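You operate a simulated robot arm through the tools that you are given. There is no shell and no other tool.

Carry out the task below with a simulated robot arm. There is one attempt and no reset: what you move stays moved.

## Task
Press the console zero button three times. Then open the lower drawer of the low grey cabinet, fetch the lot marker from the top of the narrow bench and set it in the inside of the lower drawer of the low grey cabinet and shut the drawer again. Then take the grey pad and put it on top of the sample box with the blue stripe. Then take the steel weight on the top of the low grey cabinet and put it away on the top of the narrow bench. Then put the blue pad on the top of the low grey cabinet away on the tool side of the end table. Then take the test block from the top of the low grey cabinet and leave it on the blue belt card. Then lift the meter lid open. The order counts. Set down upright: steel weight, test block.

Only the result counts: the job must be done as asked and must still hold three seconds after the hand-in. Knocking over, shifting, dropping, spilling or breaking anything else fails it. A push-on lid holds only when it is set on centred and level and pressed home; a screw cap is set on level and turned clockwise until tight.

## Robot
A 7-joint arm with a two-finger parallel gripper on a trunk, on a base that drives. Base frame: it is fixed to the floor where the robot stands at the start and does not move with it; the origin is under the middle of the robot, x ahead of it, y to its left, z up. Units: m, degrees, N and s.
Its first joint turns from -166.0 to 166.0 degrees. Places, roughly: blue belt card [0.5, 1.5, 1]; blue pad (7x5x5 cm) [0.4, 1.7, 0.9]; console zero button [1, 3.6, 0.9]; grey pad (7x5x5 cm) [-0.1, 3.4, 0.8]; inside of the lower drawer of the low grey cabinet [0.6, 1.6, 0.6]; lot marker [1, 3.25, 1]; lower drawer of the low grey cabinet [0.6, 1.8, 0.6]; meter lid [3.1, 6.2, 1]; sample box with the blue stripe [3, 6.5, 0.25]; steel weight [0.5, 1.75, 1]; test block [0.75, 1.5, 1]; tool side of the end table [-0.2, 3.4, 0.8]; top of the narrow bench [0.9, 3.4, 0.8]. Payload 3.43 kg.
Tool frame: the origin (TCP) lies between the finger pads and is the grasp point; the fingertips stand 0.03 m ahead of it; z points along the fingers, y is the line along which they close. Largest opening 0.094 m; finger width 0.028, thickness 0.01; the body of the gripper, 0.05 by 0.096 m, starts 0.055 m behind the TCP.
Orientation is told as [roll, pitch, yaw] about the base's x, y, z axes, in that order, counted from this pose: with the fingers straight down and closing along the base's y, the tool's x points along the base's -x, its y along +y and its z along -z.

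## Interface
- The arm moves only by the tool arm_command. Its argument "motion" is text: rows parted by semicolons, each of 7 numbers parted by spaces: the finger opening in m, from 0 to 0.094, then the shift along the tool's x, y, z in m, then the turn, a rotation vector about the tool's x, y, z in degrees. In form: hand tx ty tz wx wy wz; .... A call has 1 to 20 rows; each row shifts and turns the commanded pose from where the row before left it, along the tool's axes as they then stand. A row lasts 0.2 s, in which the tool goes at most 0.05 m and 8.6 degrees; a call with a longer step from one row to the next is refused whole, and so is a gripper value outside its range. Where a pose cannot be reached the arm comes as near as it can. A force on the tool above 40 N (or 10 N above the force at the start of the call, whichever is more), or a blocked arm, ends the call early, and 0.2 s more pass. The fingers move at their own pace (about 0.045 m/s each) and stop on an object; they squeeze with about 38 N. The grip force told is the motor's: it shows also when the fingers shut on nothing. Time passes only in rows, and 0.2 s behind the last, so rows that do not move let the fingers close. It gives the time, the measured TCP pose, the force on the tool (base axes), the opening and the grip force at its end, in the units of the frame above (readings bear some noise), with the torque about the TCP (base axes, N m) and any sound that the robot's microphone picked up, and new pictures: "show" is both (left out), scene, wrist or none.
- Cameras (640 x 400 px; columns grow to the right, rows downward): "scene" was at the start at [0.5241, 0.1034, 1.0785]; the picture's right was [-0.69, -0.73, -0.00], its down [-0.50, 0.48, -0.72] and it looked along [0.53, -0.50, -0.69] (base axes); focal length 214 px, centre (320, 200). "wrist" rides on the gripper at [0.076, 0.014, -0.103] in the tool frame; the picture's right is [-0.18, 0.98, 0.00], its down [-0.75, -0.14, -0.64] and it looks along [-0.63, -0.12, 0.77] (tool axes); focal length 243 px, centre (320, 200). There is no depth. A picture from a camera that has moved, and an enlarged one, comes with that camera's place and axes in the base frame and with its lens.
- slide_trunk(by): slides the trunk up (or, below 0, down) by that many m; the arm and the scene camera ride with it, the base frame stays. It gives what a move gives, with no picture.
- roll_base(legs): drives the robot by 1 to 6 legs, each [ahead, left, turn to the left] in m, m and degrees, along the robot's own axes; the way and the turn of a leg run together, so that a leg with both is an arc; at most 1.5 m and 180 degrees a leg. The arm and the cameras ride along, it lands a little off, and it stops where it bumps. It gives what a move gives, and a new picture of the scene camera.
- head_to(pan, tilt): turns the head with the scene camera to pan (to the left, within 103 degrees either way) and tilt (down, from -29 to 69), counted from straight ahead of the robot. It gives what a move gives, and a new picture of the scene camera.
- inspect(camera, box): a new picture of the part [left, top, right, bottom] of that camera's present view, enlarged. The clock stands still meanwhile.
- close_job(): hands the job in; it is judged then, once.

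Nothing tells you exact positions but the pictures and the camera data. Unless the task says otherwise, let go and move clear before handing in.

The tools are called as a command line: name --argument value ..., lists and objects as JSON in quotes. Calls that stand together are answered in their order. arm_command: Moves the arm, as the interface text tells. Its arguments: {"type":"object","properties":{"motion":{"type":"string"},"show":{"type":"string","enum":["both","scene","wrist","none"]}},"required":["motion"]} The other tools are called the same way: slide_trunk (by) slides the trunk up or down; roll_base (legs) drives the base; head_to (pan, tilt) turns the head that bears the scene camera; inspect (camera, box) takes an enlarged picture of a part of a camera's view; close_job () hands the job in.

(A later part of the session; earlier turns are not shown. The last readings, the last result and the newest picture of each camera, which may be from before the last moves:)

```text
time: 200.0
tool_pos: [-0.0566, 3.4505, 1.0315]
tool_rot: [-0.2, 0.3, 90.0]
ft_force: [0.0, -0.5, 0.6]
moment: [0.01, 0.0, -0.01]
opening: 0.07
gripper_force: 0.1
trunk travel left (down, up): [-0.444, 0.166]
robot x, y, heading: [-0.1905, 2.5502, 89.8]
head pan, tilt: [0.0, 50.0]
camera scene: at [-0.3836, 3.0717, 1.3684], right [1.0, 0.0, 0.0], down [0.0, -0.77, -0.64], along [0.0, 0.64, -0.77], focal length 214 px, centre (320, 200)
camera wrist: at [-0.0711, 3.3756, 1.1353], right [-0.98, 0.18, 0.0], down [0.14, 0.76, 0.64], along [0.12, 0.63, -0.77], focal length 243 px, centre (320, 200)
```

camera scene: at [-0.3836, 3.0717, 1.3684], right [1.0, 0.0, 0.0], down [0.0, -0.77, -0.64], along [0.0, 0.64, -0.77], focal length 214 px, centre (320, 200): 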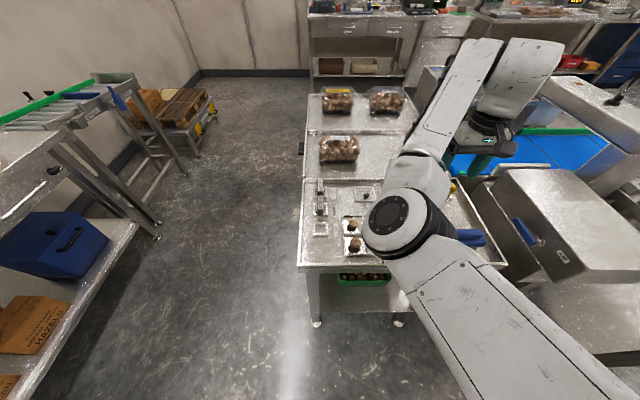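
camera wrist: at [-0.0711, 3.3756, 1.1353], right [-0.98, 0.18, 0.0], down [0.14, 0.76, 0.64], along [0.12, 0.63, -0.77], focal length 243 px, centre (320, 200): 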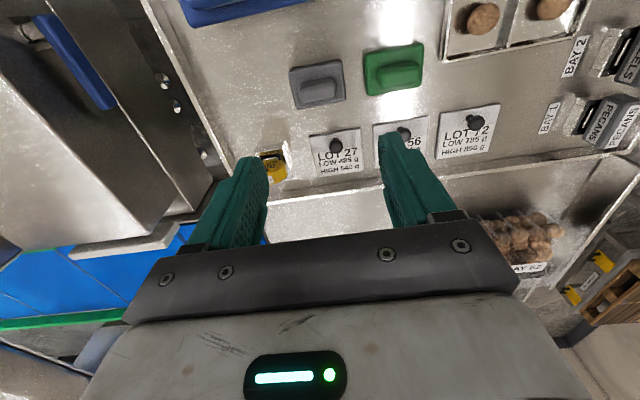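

Aligned. Descend slowly.

arm_command --motion "0.07 0 0 0.04 0 0 0; 0.07 0 0 0.04 0 0 0; 0.07 0 0 0.04 0 0 0; 0.07 0 0 0.025 0 0 0; 0.07 0 0 0.01 0 0 0; 0.07 0 0 0 0 0 0" --show "both"

```text
time: 201.4
tool_pos: [-0.0572, 3.4482, 0.8753]
tool_rot: [-0.2, 0.1, 90.2]
ft_force: [0.0, 0.9, 0.2]
moment: [0.04, -0.02, -0.02]
opening: 0.0698
gripper_force: 0.0
trunk travel left (down, up): [-0.444, 0.166]
robot x, y, heading: [-0.1927, 2.5506, 89.6]
head pan, tilt: [0.0, 50.0]
camera scene: at [-0.3839, 3.0716, 1.3683], right [1.0, 0.0, 0.0], down [0.0, -0.77, -0.64], along [0.0, 0.64, -0.77], focal length 214 px, centre (320, 200)
camera wrist: at [-0.0712, 3.3743, 0.9797], right [-0.98, 0.18, 0.0], down [0.14, 0.76, 0.64], along [0.12, 0.63, -0.77], focal length 243 px, centre (320, 200)
```

scene: 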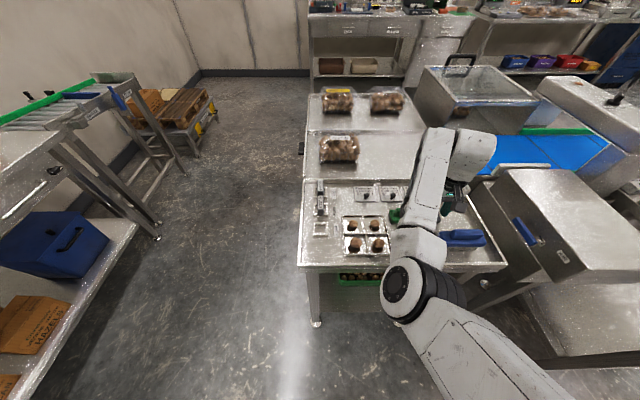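
wrist: 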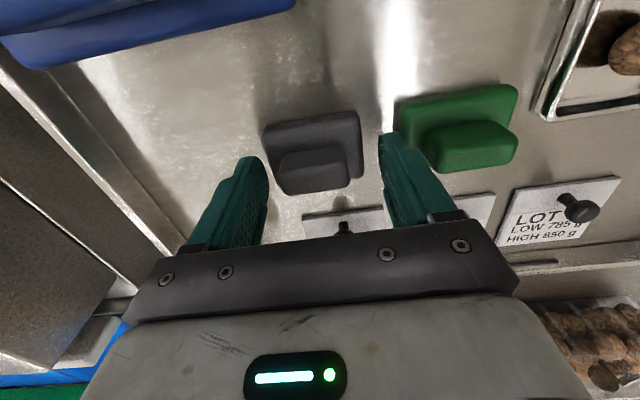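

arm_command --motion "0.07 0 0 0.006 0 0 0; 0.05 0 0 0 0 0 0; 0.0 0 0 0 0 0 0; 0.0 0 0 0 0 0 0; 0.0 0 0 0 0 0 0; 0.0 0 0 0 0 0 0" --show "wrist"

```text
time: 202.8
tool_pos: [-0.056, 3.4495, 0.8697]
tool_rot: [-0.3, 0.3, 90.2]
ft_force: [0.2, 0.3, -0.1]
moment: [-0.01, 0.0, 0.01]
opening: 0.0609
gripper_force: 37.6
trunk travel left (down, up): [-0.444, 0.166]
robot x, y, heading: [-0.1884, 2.5464, 90.0]
head pan, tilt: [0.0, 50.0]
camera wrist: at [-0.0707, 3.3746, 0.9737], right [-0.98, 0.18, 0.0], down [0.14, 0.76, 0.64], along [0.12, 0.63, -0.77], focal length 243 px, centre (320, 200)
```

wrist: 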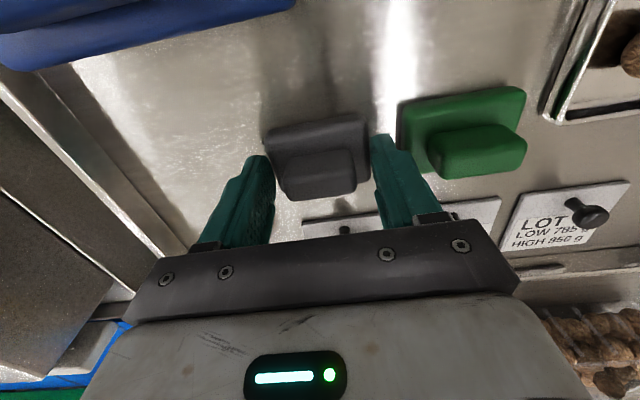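

Gripped at 6.1 cm. Test lift.

arm_command --motion "0.0 0 0 -0.015 0 0 0; 0.0 0 0 -0.015 0 0 0; 0.0 0 0 -0.03 0 0 0; 0.0 0 0 -0.04 0 0 0; 0.0 0 0 0 0 0 0" --show "both"

```text
time: 204.0
tool_pos: [-0.0551, 3.4499, 0.9689]
tool_rot: [-0.2, 0.3, 90.3]
ft_force: [0.7, 0.0, 0.1]
moment: [-0.03, 0.02, -0.02]
opening: 0.0606
gripper_force: 37.8
trunk travel left (down, up): [-0.444, 0.166]
robot x, y, heading: [-0.1891, 2.5484, 90.1]
head pan, tilt: [0.0, 50.0]
camera scene: at [-0.3839, 3.0716, 1.3683], right [1.0, 0.0, 0.0], down [0.0, -0.77, -0.64], along [0.0, 0.64, -0.77], focal length 214 px, centre (320, 200)
camera wrist: at [-0.0695, 3.375, 1.0716], right [-0.98, 0.18, 0.0], down [0.14, 0.76, 0.64], along [0.12, 0.63, -0.77], focal length 243 px, centre (320, 200)
```

scene: 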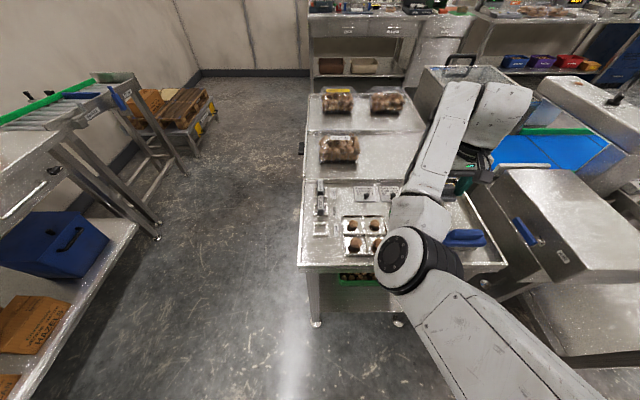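
wrist: 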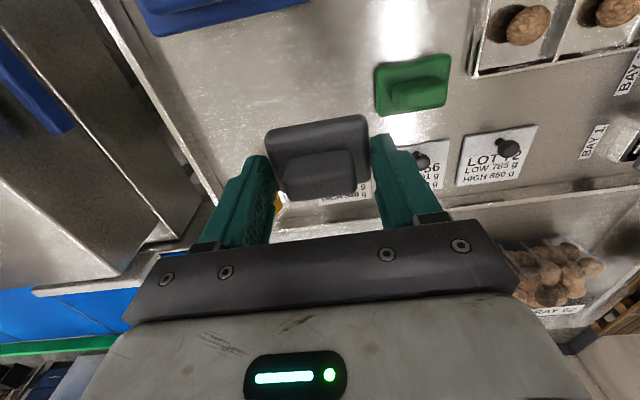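

The pad is held. Lift higher and drive around the left of the end table toward the back tables.

arm_command --motion "0.0 0 0 -0.045 0 0 0; 0.0 0 0 -0.045 0 0 0; 0.0 0 0 -0.045 0 0 0; 0.0 0 0 -0.045 0 0 0" --show "none"

roll_base --legs '[[0, 0.82, 0]]'

head_to --pan 0 --tilt 25

```text
time: 205.0
tool_pos: [-0.0564, 3.4521, 1.1519]
tool_rot: [-0.3, 0.2, 90.3]
ft_force: [-0.4, -0.5, -1.0]
moment: [-0.01, 0.0, 0.02]
opening: 0.0607
gripper_force: 37.4
trunk travel left (down, up): [-0.444, 0.166]
robot x, y, heading: [-0.1874, 2.5535, 90.0]
head pan, tilt: [0.0, 50.0]
```

```text
time: 209.4
tool_pos: [-0.8759, 3.4558, 1.1528]
tool_rot: [-0.2, 0.2, 89.9]
ft_force: [0.1, 0.0, -0.4]
moment: [-0.01, 0.01, 0.01]
opening: 0.0607
gripper_force: 37.8
trunk travel left (down, up): [-0.444, 0.166]
robot x, y, heading: [-1.0166, 2.558, 89.7]
head pan, tilt: [0.0, 50.0]
camera scene: at [-1.2068, 3.0774, 1.3683], right [1.0, -0.01, 0.0], down [-0.01, -0.77, -0.64], along [0.01, 0.64, -0.77], focal length 214 px, centre (320, 200)
```

scene: 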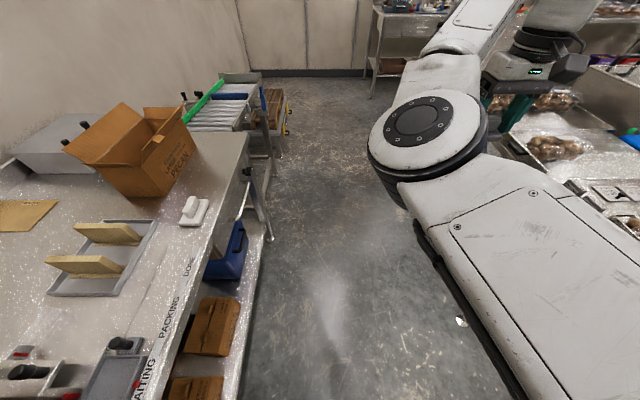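

```text
time: 210.3
tool_pos: [-0.8759, 3.4554, 1.1536]
tool_rot: [-0.2, 0.1, 89.9]
ft_force: [0.0, 0.7, 0.0]
moment: [0.03, 0.02, 0.0]
opening: 0.0604
gripper_force: 38.1
trunk travel left (down, up): [-0.444, 0.166]
robot x, y, heading: [-1.0174, 2.5558, 89.1]
head pan, tilt: [0.0, 25.0]
camera scene: at [-1.2067, 3.0925, 1.4057], right [1.0, -0.01, 0.0], down [0.0, -0.42, -0.91], along [0.01, 0.91, -0.42], focal length 214 px, centre (320, 200)
```

scene: 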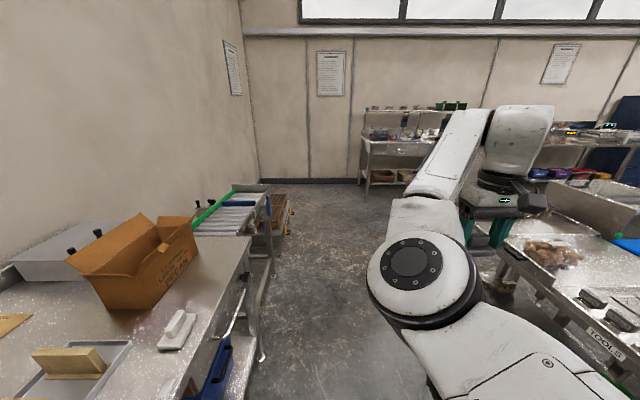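

roll_base --legs '[[1.3, 0, 0]]'

head_to --pan -55 --tilt 20

```text
time: 216.9
tool_pos: [-0.8554, 4.7628, 1.1522]
tool_rot: [-0.3, 0.2, 89.5]
ft_force: [-0.5, -0.6, -0.3]
moment: [-0.06, 0.0, 0.01]
opening: 0.0609
gripper_force: 38.0
trunk travel left (down, up): [-0.444, 0.166]
robot x, y, heading: [-0.9993, 3.8619, 89.1]
head pan, tilt: [0.0, 25.0]
camera scene: at [-1.1879, 4.4007, 1.4058], right [1.0, -0.01, 0.0], down [-0.01, -0.42, -0.91], along [0.01, 0.91, -0.42], focal length 214 px, centre (320, 200)
```

scene: 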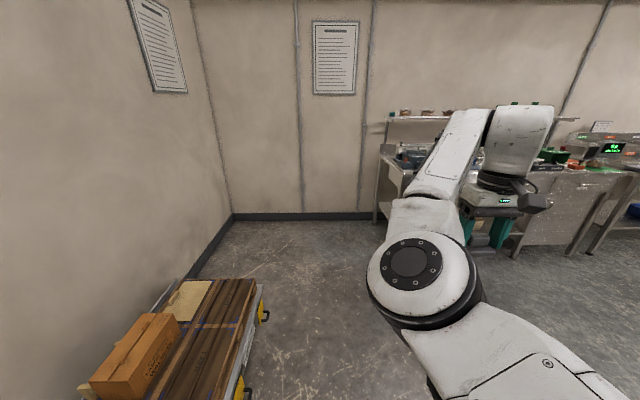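

```text
time: 218.1
tool_pos: [-0.8554, 4.7622, 1.1534]
tool_rot: [-0.1, 0.2, 89.5]
ft_force: [0.5, 0.4, -0.4]
moment: [0.0, 0.01, -0.01]
opening: 0.0607
gripper_force: 37.5
trunk travel left (down, up): [-0.444, 0.166]
robot x, y, heading: [-0.9969, 3.8631, 89.1]
head pan, tilt: [-55.0, 20.0]
camera scene: at [-1.1122, 4.361, 1.4139], right [0.56, -0.83, 0.0], down [-0.28, -0.19, -0.94], along [0.78, 0.53, -0.34], focal length 214 px, centre (320, 200)
```

scene: 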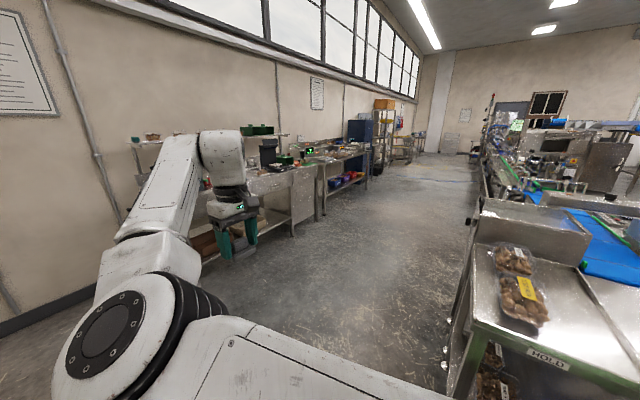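

roll_base --legs '[[1.25, 0, 0], [0, 0, -89], [1.3, 0, 0]]'

head_to --pan 35 --tilt 20

```text
time: 234.5
tool_pos: [1.2502, 5.0443, 1.1544]
tool_rot: [-0.2, 0.1, 1.7]
ft_force: [0.3, -1.1, -0.5]
moment: [-0.01, -0.02, 0.04]
opening: 0.0608
gripper_force: 38.0
trunk travel left (down, up): [-0.444, 0.166]
robot x, y, heading: [0.3462, 5.1551, 1.5]
head pan, tilt: [-55.0, 20.0]
camera scene: at [0.8367, 5.2859, 1.4139], right [-0.81, -0.59, 0.0], down [-0.2, 0.28, -0.94], along [0.56, -0.76, -0.34], focal length 214 px, centre (320, 200)
```

scene: 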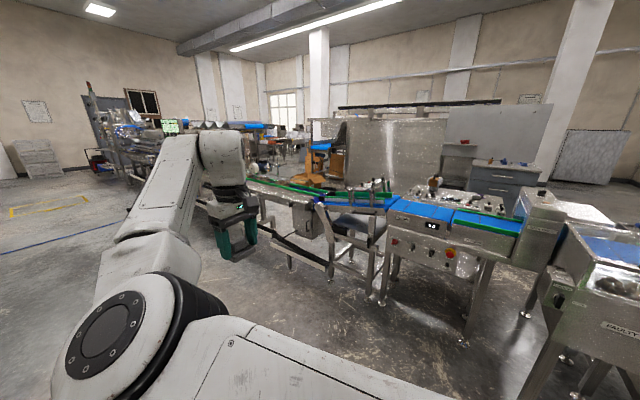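

```text
time: 236.1
tool_pos: [1.2497, 5.0446, 1.1525]
tool_rot: [-0.2, 0.2, 1.7]
ft_force: [-0.8, 0.3, 0.5]
moment: [-0.03, -0.02, -0.02]
opening: 0.0606
gripper_force: 37.9
trunk travel left (down, up): [-0.444, 0.166]
robot x, y, heading: [0.3499, 5.1518, 1.2]
head pan, tilt: [35.0, 20.0]
camera scene: at [0.8565, 5.416, 1.4139], right [0.59, -0.81, 0.0], down [-0.28, -0.2, -0.94], along [0.76, 0.56, -0.34], focal length 214 px, centre (320, 200)
```

scene: 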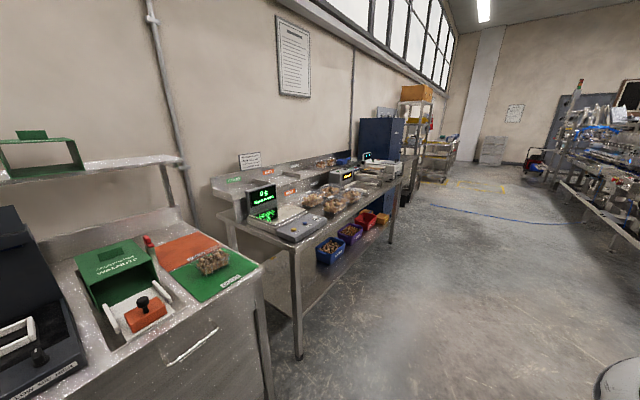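

The scale table with bins on its lower shelf spans x 1.5–3.3. Drive further along.

roll_base --legs '[[1.3, 0, 0]]'

head_to --pan 45 --tilt 35

inspect --camera "scene" --box '[200, 60, 520, 260]'

```text
time: 242.6
tool_pos: [2.5429, 5.0477, 1.1536]
tool_rot: [-0.3, 0.2, 0.7]
ft_force: [-0.3, 0.4, -0.3]
moment: [0.02, 0.01, -0.04]
opening: 0.0607
gripper_force: 38.2
trunk travel left (down, up): [-0.444, 0.166]
robot x, y, heading: [1.6365, 5.1729, 0.2]
head pan, tilt: [35.0, 20.0]
camera scene: at [2.1566, 5.426, 1.4139], right [0.58, -0.82, 0.0], down [-0.28, -0.2, -0.94], along [0.77, 0.54, -0.34], focal length 214 px, centre (320, 200)
```

scene: 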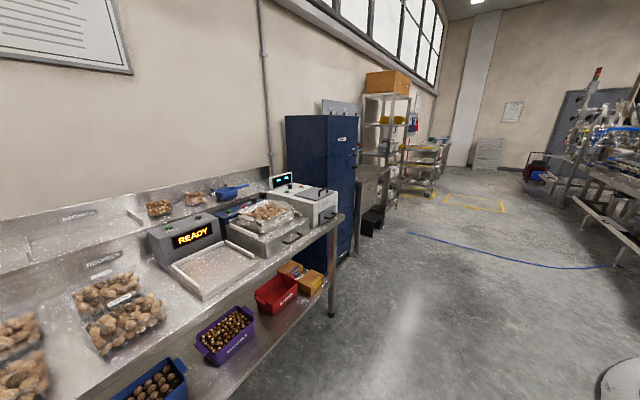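

```text
time: 243.4
tool_pos: [2.5431, 5.0483, 1.1528]
tool_rot: [-0.3, 0.2, 0.7]
ft_force: [0.6, 0.1, -0.3]
moment: [0.0, -0.02, 0.0]
opening: 0.0608
gripper_force: 38.2
trunk travel left (down, up): [-0.444, 0.166]
robot x, y, heading: [1.639, 5.1732, 0.5]
head pan, tilt: [45.0, 35.0]
camera scene: at [2.1426, 5.4347, 1.3901], right [0.71, -0.7, 0.0], down [-0.4, -0.41, -0.82], along [0.58, 0.58, -0.57], focal length 214 px, centre (320, 200)
```

scene: 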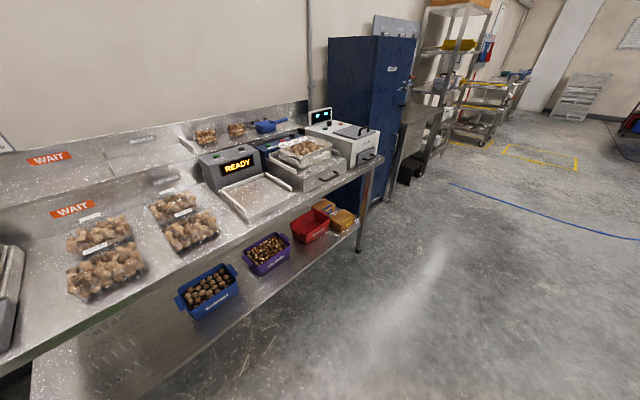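

```text
2.00 times, centred on (360, 160) of scene
camera zoom: at [2.1426, 5.4347, 1.3901], right [0.71, -0.7, 0.0], down [-0.4, -0.41, -0.82], along [0.58, 0.58, -0.57], focal length 429 px, centre (240, 280)
```

zoom: 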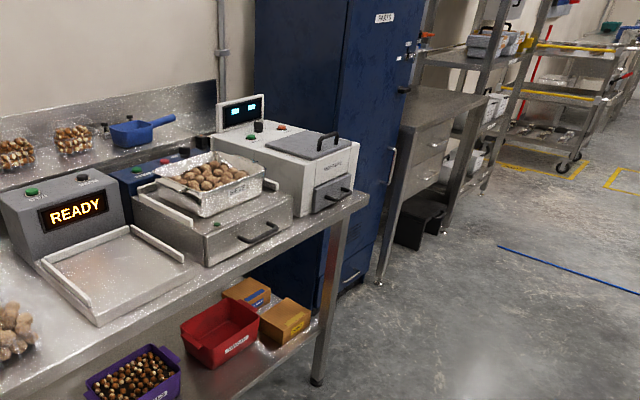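

The meter (white box with a grey lid) is at the table's right end; two cardboard sample boxes stand on the lower shelf: blue stripe behind, yellow stripe in front. I drive closer to see them.

roll_base --legs '[[1.2, 0.1, 0]]'

head_to --pan 90 --tilt 40

```text
time: 249.6
tool_pos: [3.7726, 5.1358, 1.1518]
tool_rot: [-0.2, 0.3, -0.1]
ft_force: [0.2, -0.4, -0.5]
moment: [-0.02, 0.0, -0.02]
opening: 0.0609
gripper_force: 38.6
trunk travel left (down, up): [-0.444, 0.166]
robot x, y, heading: [2.8739, 5.2735, -0.4]
head pan, tilt: [45.0, 35.0]
camera scene: at [3.3768, 5.5286, 1.39], right [0.7, -0.71, 0.0], down [-0.41, -0.4, -0.82], along [0.58, 0.58, -0.57], focal length 214 px, centre (320, 200)
```

scene: 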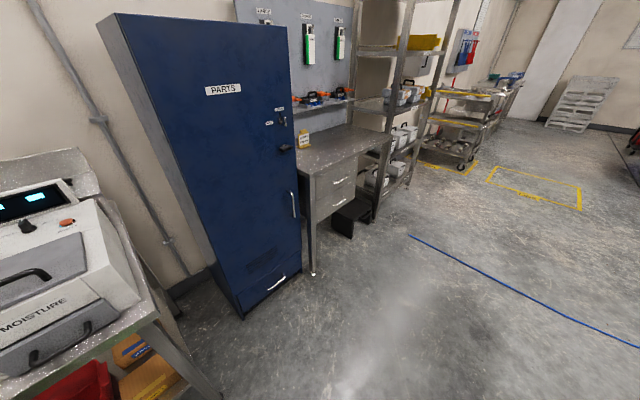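

```text
time: 250.8
tool_pos: [3.7713, 5.1366, 1.1526]
tool_rot: [-0.2, 0.2, 0.0]
ft_force: [-1.1, 0.3, 0.2]
moment: [0.0, 0.03, 0.03]
opening: 0.0607
gripper_force: 37.7
trunk travel left (down, up): [-0.444, 0.166]
robot x, y, heading: [2.8726, 5.2798, -0.2]
head pan, tilt: [90.0, 40.0]
camera scene: at [3.3148, 5.5518, 1.3825], right [1.0, -0.01, 0.0], down [-0.01, -0.64, -0.77], along [0.01, 0.77, -0.64], focal length 214 px, centre (320, 200)
```

scene: 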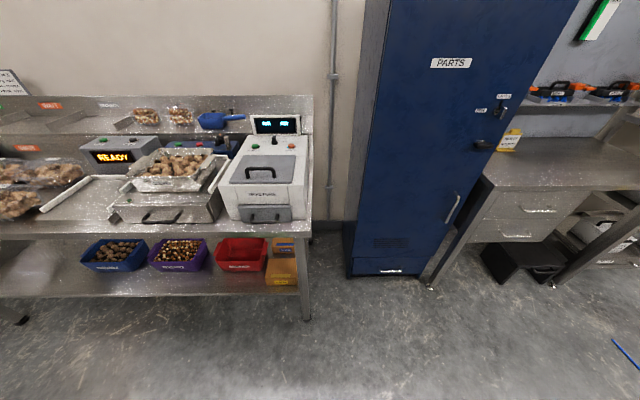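

inspect --camera "scene" --box '[230, 220, 326, 300]'

slide_trunk --by -0.35

head_to --pan 90 --tilt 30

inspect --camera "scene" --box '[200, 160, 360, 280]'

```text
5.00 times, centred on (278, 260) of scene
camera zoom: at [3.3148, 5.5518, 1.3825], right [1.0, -0.01, 0.0], down [-0.01, -0.64, -0.77], along [0.01, 0.77, -0.64], focal length 1072 px, centre (530, -100)
```

zoom: 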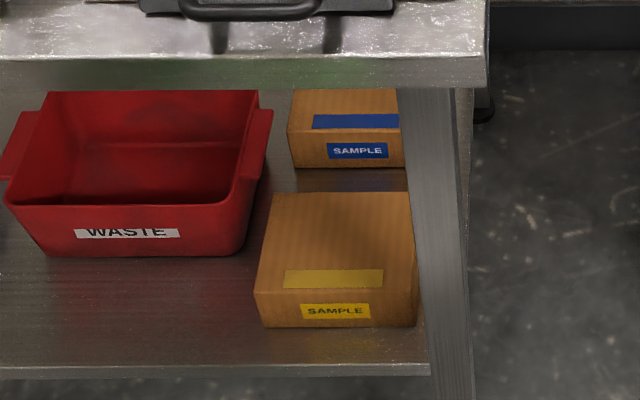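

```text
time: 254.2
tool_pos: [3.7718, 5.1363, 0.8027]
tool_rot: [-0.2, 0.2, -0.1]
ft_force: [-0.2, -0.4, -0.8]
moment: [-0.01, 0.02, -0.02]
opening: 0.0608
gripper_force: 38.2
trunk travel left (down, up): [-0.094, 0.516]
robot x, y, heading: [2.8726, 5.2741, -0.2]
head pan, tilt: [90.0, 40.0]
```

```text
time: 254.9
tool_pos: [3.7729, 5.1372, 0.8031]
tool_rot: [-0.2, 0.2, 0.0]
ft_force: [0.3, -0.4, -0.2]
moment: [0.0, -0.03, 0.03]
opening: 0.0607
gripper_force: 38.3
trunk travel left (down, up): [-0.094, 0.516]
robot x, y, heading: [2.8744, 5.2716, -0.3]
head pan, tilt: [90.0, 30.0]
camera scene: at [3.3147, 5.5572, 1.0478], right [1.0, -0.01, 0.0], down [0.0, -0.5, -0.87], along [0.01, 0.87, -0.5], focal length 214 px, centre (320, 200)
```

scene: 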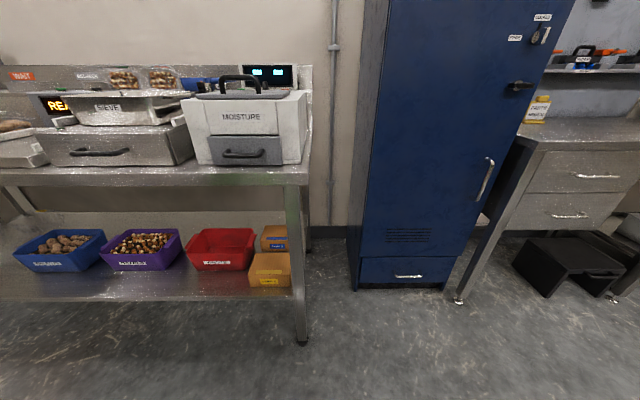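

```text
3.33 times, centred on (280, 220) of scene
camera zoom: at [3.3147, 5.5572, 1.0478], right [1.0, -0.01, 0.0], down [0.0, -0.5, -0.87], along [0.01, 0.87, -0.5], focal length 715 px, centre (453, 133)
```

zoom: 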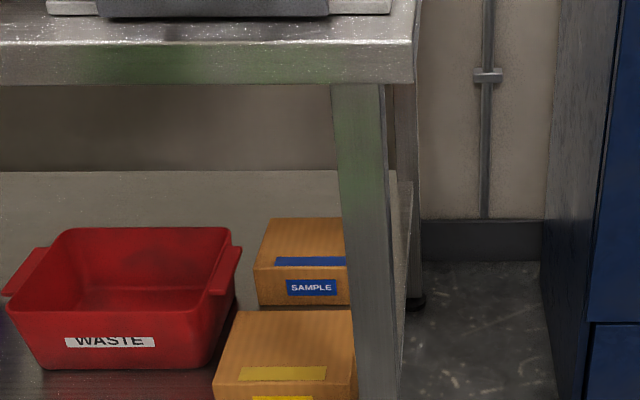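

Blue-striped box: top at z≈0.385, x 3.04–3.20, y 6.33–6.44, under a tabletop at z≈0.83. Let me check my wrist dimensions to see if a vertical hand fits.

head_to --pan -30 --tilt 10

```text
time: 256.9
tool_pos: [3.7721, 5.1363, 0.8016]
tool_rot: [-0.2, 0.2, 0.0]
ft_force: [0.8, -0.2, -1.0]
moment: [0.02, 0.03, 0.0]
opening: 0.0604
gripper_force: 37.9
trunk travel left (down, up): [-0.094, 0.516]
robot x, y, heading: [2.8708, 5.2737, -0.5]
head pan, tilt: [-30.0, 10.0]
camera scene: at [3.3943, 5.4198, 1.0801], right [-0.51, -0.86, 0.0], down [-0.15, 0.09, -0.98], along [0.85, -0.5, -0.17], focal length 214 px, centre (320, 200)
```

scene: 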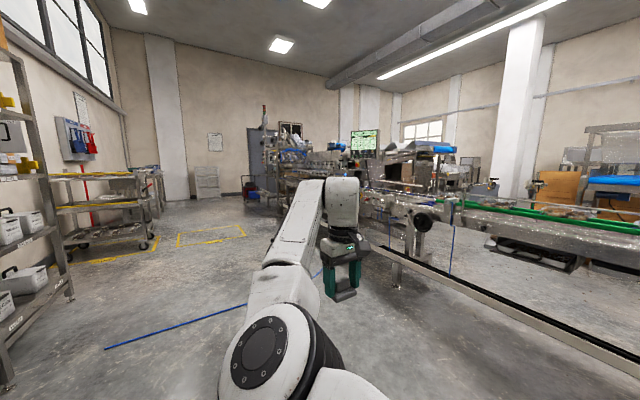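

The wrist housing is only ~0.25 m above the grasp point, so a vertical hand fits under the tabletop. I'll back away, face the table, lower the hand, then drive the hand in underneath.

roll_base --legs '[[0.1, -0.4, 0], [0, 0, 90.5]]'

head_to --pan -10 --tilt 25

```text
time: 263.2
tool_pos: [3.117, 5.776, 0.8024]
tool_rot: [-0.2, 0.2, 89.4]
ft_force: [-0.1, 0.0, 0.6]
moment: [-0.02, 0.02, -0.05]
opening: 0.0608
gripper_force: 38.1
trunk travel left (down, up): [-0.094, 0.516]
robot x, y, heading: [2.9697, 4.8788, 89.0]
head pan, tilt: [-30.0, 10.0]
camera scene: at [2.8288, 5.4039, 1.0801], right [0.86, -0.52, 0.0], down [-0.09, -0.15, -0.98], along [0.51, 0.84, -0.17], focal length 214 px, centre (320, 200)
```

scene: 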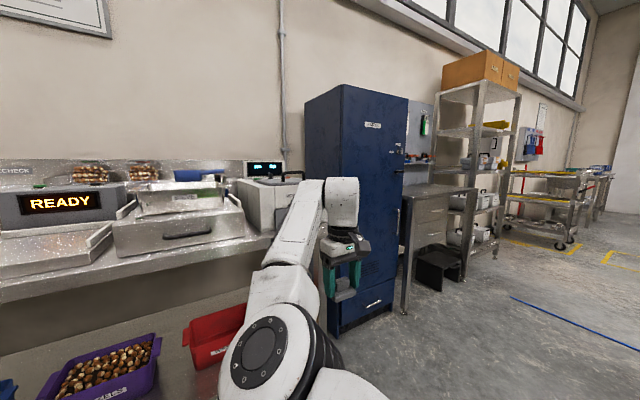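

```text
time: 264.0
tool_pos: [3.116, 5.7777, 0.8036]
tool_rot: [-0.2, 0.2, 89.4]
ft_force: [-0.5, -0.1, -0.7]
moment: [0.03, 0.03, 0.02]
opening: 0.0608
gripper_force: 38.3
trunk travel left (down, up): [-0.094, 0.516]
robot x, y, heading: [2.9684, 4.8782, 88.8]
head pan, tilt: [-10.0, 25.0]
camera scene: at [2.7985, 5.4147, 1.0558], right [0.98, -0.19, 0.0], down [-0.08, -0.41, -0.91], along [0.17, 0.89, -0.42], focal length 214 px, centre (320, 200)
```

scene: 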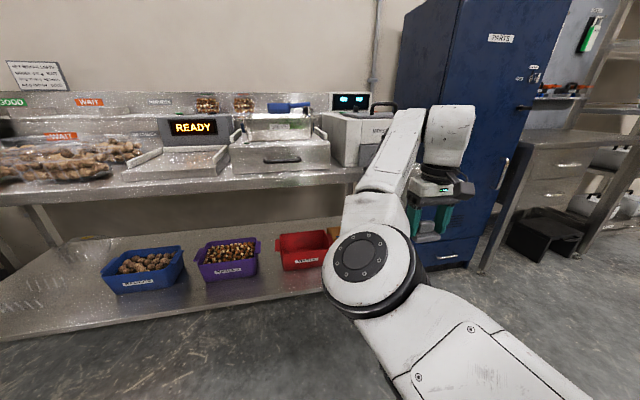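

slide_trunk --by -0.09

arm_command --motion "0.0 0 0 0.04 0 0 0; 0.0 0 0 0.04 0 0 0; 0.0 0 0 0.04 0 0 0; 0.0 0 0 0.04 0 0 0; 0.0 0 0 0.03 0 0 0; 0.0 0 0 0 0 0 0" --show "both"

```text
time: 265.3
tool_pos: [3.1166, 5.7774, 0.7131]
tool_rot: [-0.2, 0.1, 89.3]
ft_force: [-0.2, -0.1, 0.0]
moment: [-0.02, 0.01, -0.01]
opening: 0.0606
gripper_force: 38.2
trunk travel left (down, up): [-0.004, 0.606]
robot x, y, heading: [2.972, 4.8741, 89.3]
head pan, tilt: [-10.0, 25.0]
```

```text
time: 266.7
tool_pos: [3.1189, 5.7765, 0.5227]
tool_rot: [-0.2, 0.2, 89.3]
ft_force: [-0.3, -1.4, -0.1]
moment: [-0.01, 0.01, -0.01]
opening: 0.0606
gripper_force: 37.7
trunk travel left (down, up): [-0.004, 0.606]
robot x, y, heading: [2.9695, 4.8732, 89.1]
head pan, tilt: [-10.0, 25.0]
camera scene: at [2.7985, 5.4146, 0.9658], right [0.98, -0.19, 0.0], down [-0.08, -0.42, -0.91], along [0.17, 0.89, -0.42], focal length 214 px, centre (320, 200)
camera wrist: at [3.1023, 5.701, 0.6256], right [-0.98, 0.2, 0.0], down [0.15, 0.75, 0.64], along [0.13, 0.63, -0.77], focal length 243 px, centre (320, 200)
```

scene: 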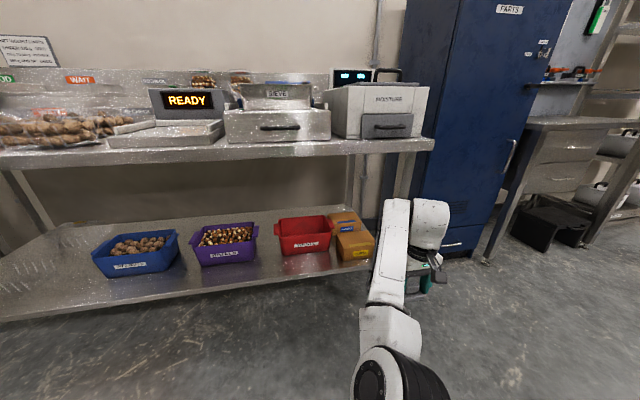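
wrist: 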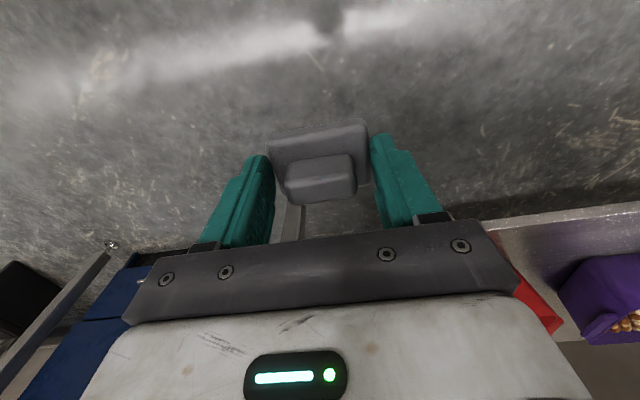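

inspect --camera "scene" --box '[300, 100, 460, 280]'

```text
2.22 times, centred on (380, 190) of scene
camera zoom: at [2.7985, 5.4146, 0.9658], right [0.98, -0.19, 0.0], down [-0.08, -0.42, -0.91], along [0.17, 0.89, -0.42], focal length 477 px, centre (187, 222)
```

zoom: 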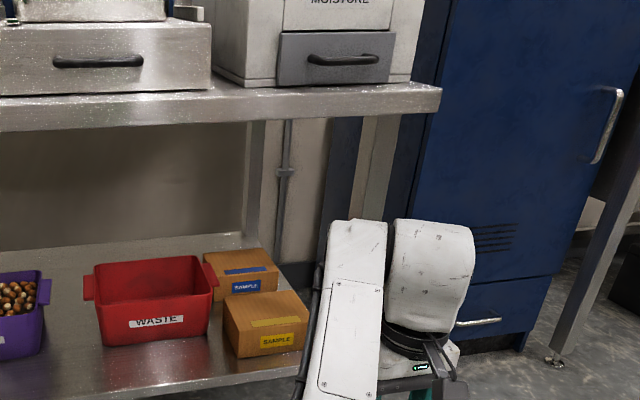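

The box center is at (3.122, 6.389). I'll extend the arm slightly (so the head stays clear of the tabletop items) and turn the head sideways before driving in.

arm_command --motion "0.0 -0.02 0 0 0 0 0; 0.0 -0.02 0 0 0 0 0; 0.0 -0.02 0 0 0 0 0; 0.0 0 0 0 0 0 0" --show "none"

head_to --pan -70 --tilt 25

```text
time: 267.7
tool_pos: [3.1171, 5.8348, 0.5211]
tool_rot: [-0.3, 0.1, 89.2]
ft_force: [0.1, -0.2, -0.5]
moment: [-0.01, 0.01, -0.01]
opening: 0.0609
gripper_force: 38.4
trunk travel left (down, up): [-0.004, 0.606]
robot x, y, heading: [2.9705, 4.8778, 89.1]
head pan, tilt: [-10.0, 25.0]
```

```text
time: 269.0
tool_pos: [3.1167, 5.8357, 0.522]
tool_rot: [-0.3, 0.2, 89.3]
ft_force: [0.0, 0.0, -0.3]
moment: [0.03, -0.01, 0.02]
opening: 0.0606
gripper_force: 37.7
trunk travel left (down, up): [-0.004, 0.606]
robot x, y, heading: [2.9698, 4.8783, 88.9]
head pan, tilt: [-70.0, 25.0]
camera scene: at [2.868, 5.3543, 0.9658], right [0.33, -0.95, 0.0], down [-0.4, -0.14, -0.91], along [0.86, 0.3, -0.42], focal length 214 px, centre (320, 200)
```

scene: 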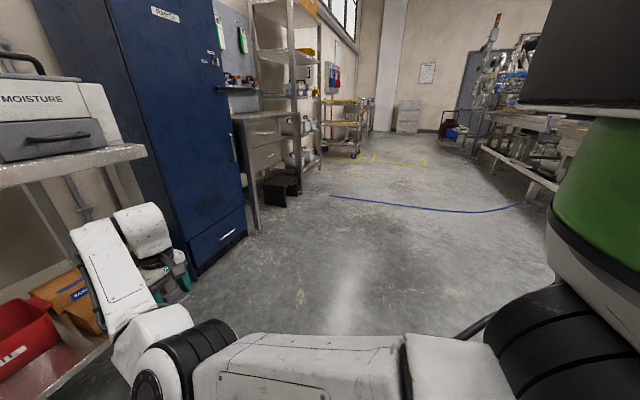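

roll_base --legs '[[0.3, 0, 0]]'

inspect --camera "wrist" --box '[0, 0, 640, 400]'

```text
time: 271.0
tool_pos: [3.1254, 6.1246, 0.5219]
tool_rot: [-0.2, 0.2, 89.3]
ft_force: [-0.8, 0.7, 0.0]
moment: [0.01, 0.01, -0.02]
opening: 0.0607
gripper_force: 38.0
trunk travel left (down, up): [-0.004, 0.606]
robot x, y, heading: [2.9743, 5.1717, 88.6]
head pan, tilt: [-70.0, 25.0]
camera scene: at [2.8748, 5.6443, 0.9658], right [0.32, -0.95, 0.0], down [-0.4, -0.14, -0.91], along [0.86, 0.29, -0.42], focal length 214 px, centre (320, 200)
```

scene: 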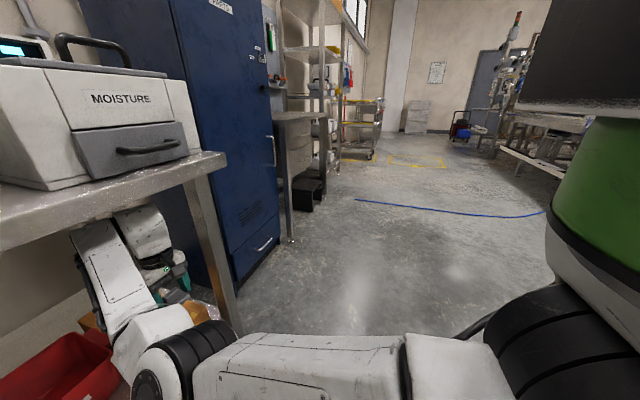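

```text
1.00 times, centred on (320, 200) of wrist (not enlarged: the box is as wide or as high as the picture)
camera zoom: at [3.1094, 6.0499, 0.6251], right [-0.98, 0.2, 0.0], down [0.15, 0.75, 0.64], along [0.13, 0.63, -0.77], focal length 243 px, centre (320, 200)
```

zoom: 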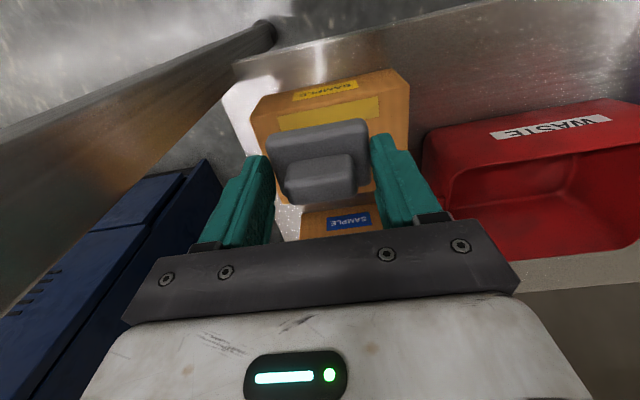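

arm_command --motion "0.0 0 0 0.02 0 0 0; 0.0 0 0 0.012 0 0 0; 0.0 0 0 0 0 0 0" --show "none"

roll_base --legs '[[0.13, 0, 0]]'

```text
time: 271.8
tool_pos: [3.1259, 6.1235, 0.4901]
tool_rot: [-0.2, 0.2, 89.2]
ft_force: [-0.4, 0.3, -0.8]
moment: [0.01, 0.02, -0.01]
opening: 0.0608
gripper_force: 37.6
trunk travel left (down, up): [-0.004, 0.606]
robot x, y, heading: [2.9761, 5.1686, 88.9]
head pan, tilt: [-70.0, 25.0]
```

```text
time: 273.1
tool_pos: [3.1284, 6.2555, 0.4891]
tool_rot: [-0.1, 0.2, 89.0]
ft_force: [-0.1, 0.2, -0.6]
moment: [-0.03, -0.01, 0.01]
opening: 0.0606
gripper_force: 37.8
trunk travel left (down, up): [-0.004, 0.606]
robot x, y, heading: [2.9769, 5.3037, 88.8]
head pan, tilt: [-70.0, 25.0]
camera scene: at [2.8777, 5.7761, 0.9658], right [0.32, -0.95, 0.0], down [-0.4, -0.14, -0.91], along [0.86, 0.29, -0.42], focal length 214 px, centre (320, 200)
```

scene: 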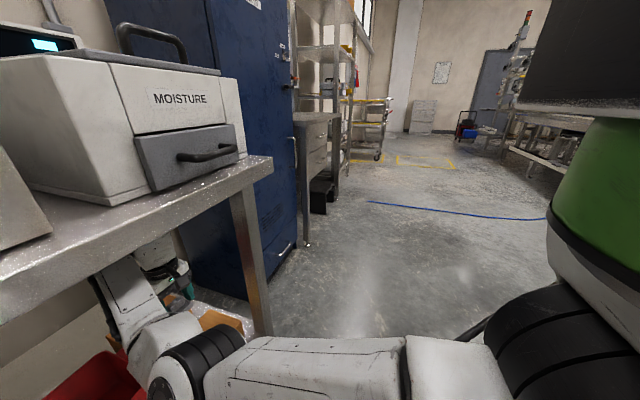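

roll_base --legs '[[0.125, 0, 0]]'

inspect --camera "wrist" --box '[0, 0, 640, 400]'

```text
time: 274.3
tool_pos: [3.1333, 6.3793, 0.4902]
tool_rot: [-0.2, 0.2, 89.1]
ft_force: [0.1, -0.3, -0.3]
moment: [-0.03, -0.02, -0.01]
opening: 0.0608
gripper_force: 38.0
trunk travel left (down, up): [-0.004, 0.606]
robot x, y, heading: [2.9795, 5.4237, 88.7]
head pan, tilt: [-70.0, 25.0]
camera scene: at [2.8809, 5.9004, 0.9658], right [0.32, -0.95, 0.0], down [-0.4, -0.14, -0.91], along [0.86, 0.29, -0.42], focal length 214 px, centre (320, 200)
```

scene: 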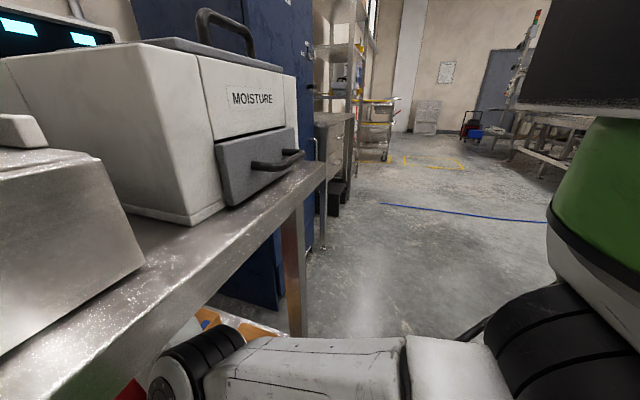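

```text
1.00 times, centred on (320, 200) of wrist (not enlarged: the box is as wide or as high as the picture)
camera zoom: at [3.1167, 6.3047, 0.5933], right [-0.98, 0.2, 0.0], down [0.15, 0.75, 0.64], along [0.13, 0.63, -0.77], focal length 243 px, centre (320, 200)
```

zoom: 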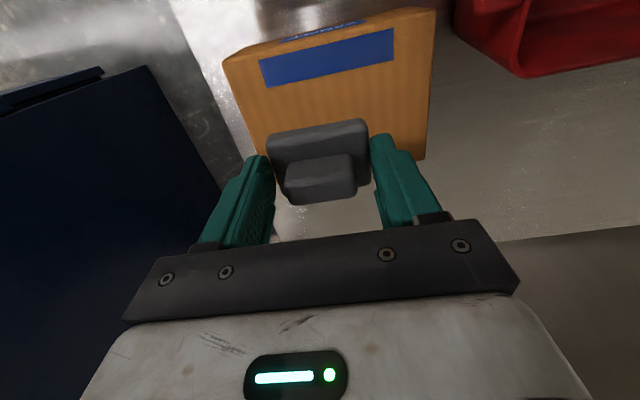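

Hand above the blue-striped box; shift by (-1.5, +0.7) cm and lower gently.

arm_command --motion "0.0 -0.007 0.015 0.01 0 0 0; 0.0 0 0 0.012 0 0 0; 0.0 0 0 0.006 0 0 0; 0.0 0 0 0.003 0 0 0; 0.0 0 0 0.003 0 0 0" --show "wrist"

```text
time: 275.5
tool_pos: [3.1167, 6.386, 0.4552]
tool_rot: [-0.2, 0.3, 89.1]
ft_force: [0.6, 0.2, -0.4]
moment: [-0.02, -0.02, 0.0]
opening: 0.0605
gripper_force: 38.0
trunk travel left (down, up): [-0.004, 0.606]
robot x, y, heading: [2.9763, 5.4187, 88.5]
head pan, tilt: [-70.0, 25.0]
camera wrist: at [3.1016, 6.312, 0.5587], right [-0.98, 0.2, 0.0], down [0.15, 0.75, 0.64], along [0.13, 0.63, -0.77], focal length 243 px, centre (320, 200)
```

wrist: 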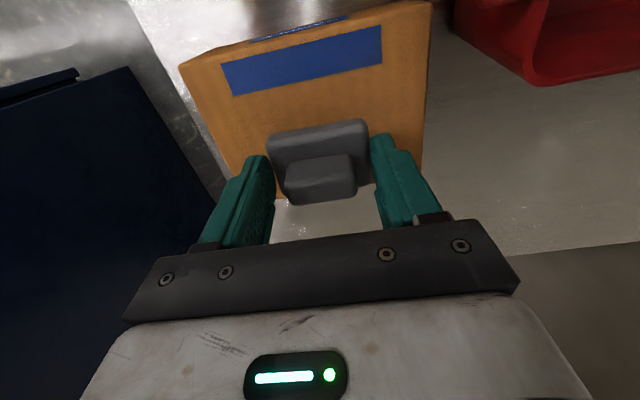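

arm_command --motion "0.0 0 0 0.003 0 0 0; 0.0 0 0 0.003 0 0 0; 0.0 0 0 0.003 0 0 0; 0.0 0 0 0 0 0 0" --show "none"

```text
time: 276.5
tool_pos: [3.1175, 6.3865, 0.4473]
tool_rot: [-0.3, 0.2, 89.2]
ft_force: [0.3, -0.9, -0.2]
moment: [-0.02, 0.0, 0.02]
opening: 0.0608
gripper_force: 37.8
trunk travel left (down, up): [-0.004, 0.606]
robot x, y, heading: [2.9799, 5.4241, 89.0]
head pan, tilt: [-70.0, 25.0]
```

arm_command --motion "0.0 0 0 0.002 0 0 0; 0.0 0 0 0.002 0 0 0; 0.0 0 0 0.002 0 0 0; 0.0 0 0 0 0 0 0" --show "none"

```text
time: 277.5
tool_pos: [3.1182, 6.3858, 0.4398]
tool_rot: [-0.2, 0.2, 89.1]
ft_force: [-0.4, 0.1, -1.0]
moment: [-0.01, 0.0, 0.02]
opening: 0.0606
gripper_force: 37.6
trunk travel left (down, up): [-0.004, 0.606]
robot x, y, heading: [2.98, 5.4261, 88.7]
head pan, tilt: [-70.0, 25.0]
```

arm_command --motion "0.0 0 0 0.002 0 0 0; 0.0 0 0 0.002 0 0 0; 0.0 0 0 0.002 0 0 0; 0.0 0 0 0.002 0 0 0; 0.0 0 0 0 0 0 0" --show "wrist"

```text
time: 278.7
tool_pos: [3.1185, 6.3873, 0.4314]
tool_rot: [-0.2, 0.3, 89.1]
ft_force: [0.4, 0.7, 0.3]
moment: [0.01, -0.01, -0.03]
opening: 0.0606
gripper_force: 38.0
trunk travel left (down, up): [-0.004, 0.606]
robot x, y, heading: [2.9802, 5.4224, 88.6]
head pan, tilt: [-70.0, 25.0]
camera wrist: at [3.102, 6.3122, 0.5358], right [-0.98, 0.2, 0.0], down [0.15, 0.75, 0.64], along [0.13, 0.63, -0.77], focal length 243 px, centre (320, 200)
```

wrist: 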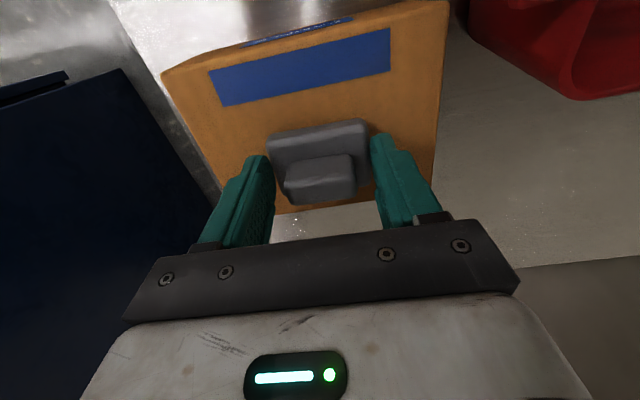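

arm_command --motion "0.0 0 0 0.002 0 0 0; 0.0 0 0 0.002 0 0 0; 0.0 0 0 0.002 0 0 0; 0.0 0 0 0 0 0 0" --show "none"

```text
time: 279.7
tool_pos: [3.1179, 6.3873, 0.4278]
tool_rot: [-0.2, 0.2, 89.1]
ft_force: [-0.2, -0.5, -0.8]
moment: [0.02, 0.02, 0.01]
opening: 0.0606
gripper_force: 38.1
trunk travel left (down, up): [-0.004, 0.606]
robot x, y, heading: [2.9817, 5.4241, 89.1]
head pan, tilt: [-70.0, 25.0]
```

arm_command --motion "0.0 0 0 0.002 0 0 0; 0.0 0 0 0.002 0 0 0; 0.0 0 0 0.002 0 0 0; 0.0 0 0 0.002 0 0 0; 0.0 0 0 0 0 0 0" --show "none"

```text
time: 280.9
tool_pos: [3.1175, 6.3885, 0.4224]
tool_rot: [-0.3, -0.2, 89.2]
ft_force: [0.1, -2.5, 38.2]
moment: [-0.05, 0.0, 0.04]
opening: 0.0606
gripper_force: 38.3
trunk travel left (down, up): [-0.004, 0.606]
robot x, y, heading: [2.9815, 5.4222, 88.6]
head pan, tilt: [-70.0, 25.0]
```

Contact reached. Ease off slightly and release.

arm_command --motion "0.0 0 0 -0.003 0 0 0; 0.065 0 0 0 0 0 0; 0.075 0 0 0 0 0 0; 0.075 0 0 0 0 0 0" --show "wrist"

```text
time: 281.9
tool_pos: [3.1165, 6.3881, 0.421]
tool_rot: [-0.3, 0.3, 89.0]
ft_force: [-0.9, -0.1, 0.3]
moment: [0.01, 0.03, -0.01]
opening: 0.0751
gripper_force: 0.1
trunk travel left (down, up): [-0.004, 0.606]
robot x, y, heading: [2.9802, 5.4211, 88.8]
head pan, tilt: [-70.0, 25.0]
camera wrist: at [3.1019, 6.3123, 0.525], right [-0.98, 0.2, 0.0], down [0.15, 0.75, 0.64], along [0.13, 0.63, -0.77], focal length 243 px, centre (320, 200)
```

wrist: 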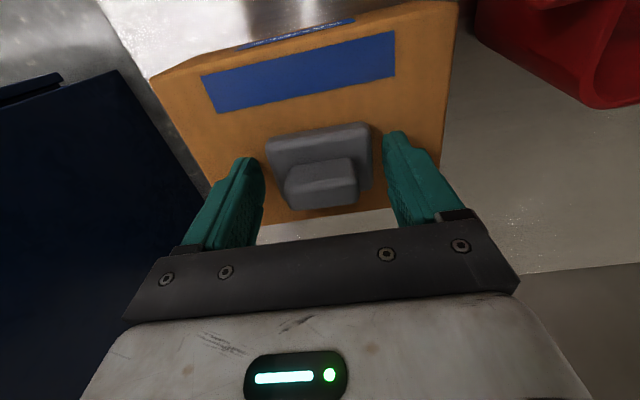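

The pad rests flat on the box. Lift up vertically.

arm_command --motion "0.08 0 0 -0.01 0 0 0; 0.08 0 0 -0.02 0 0 0; 0.08 0 0 -0.03 0 0 0; 0.08 0 0 -0.03 0 0 0; 0.08 0 0 0 0 0 0" --show "wrist"

```text
time: 283.1
tool_pos: [3.1201, 6.3873, 0.5112]
tool_rot: [-0.3, 0.2, 89.0]
ft_force: [0.4, -1.1, -0.3]
moment: [-0.02, -0.01, -0.01]
opening: 0.0798
gripper_force: 0.1
trunk travel left (down, up): [-0.004, 0.606]
robot x, y, heading: [2.9819, 5.4202, 88.7]
head pan, tilt: [-70.0, 25.0]
camera wrist: at [3.104, 6.312, 0.6143], right [-0.98, 0.2, 0.0], down [0.15, 0.75, 0.64], along [0.13, 0.63, -0.77], focal length 243 px, centre (320, 200)
```

wrist: 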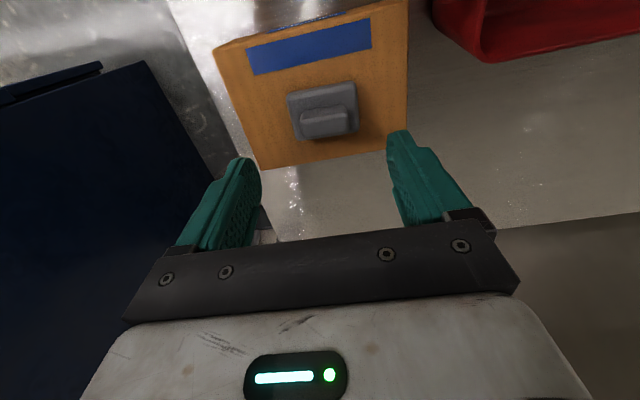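

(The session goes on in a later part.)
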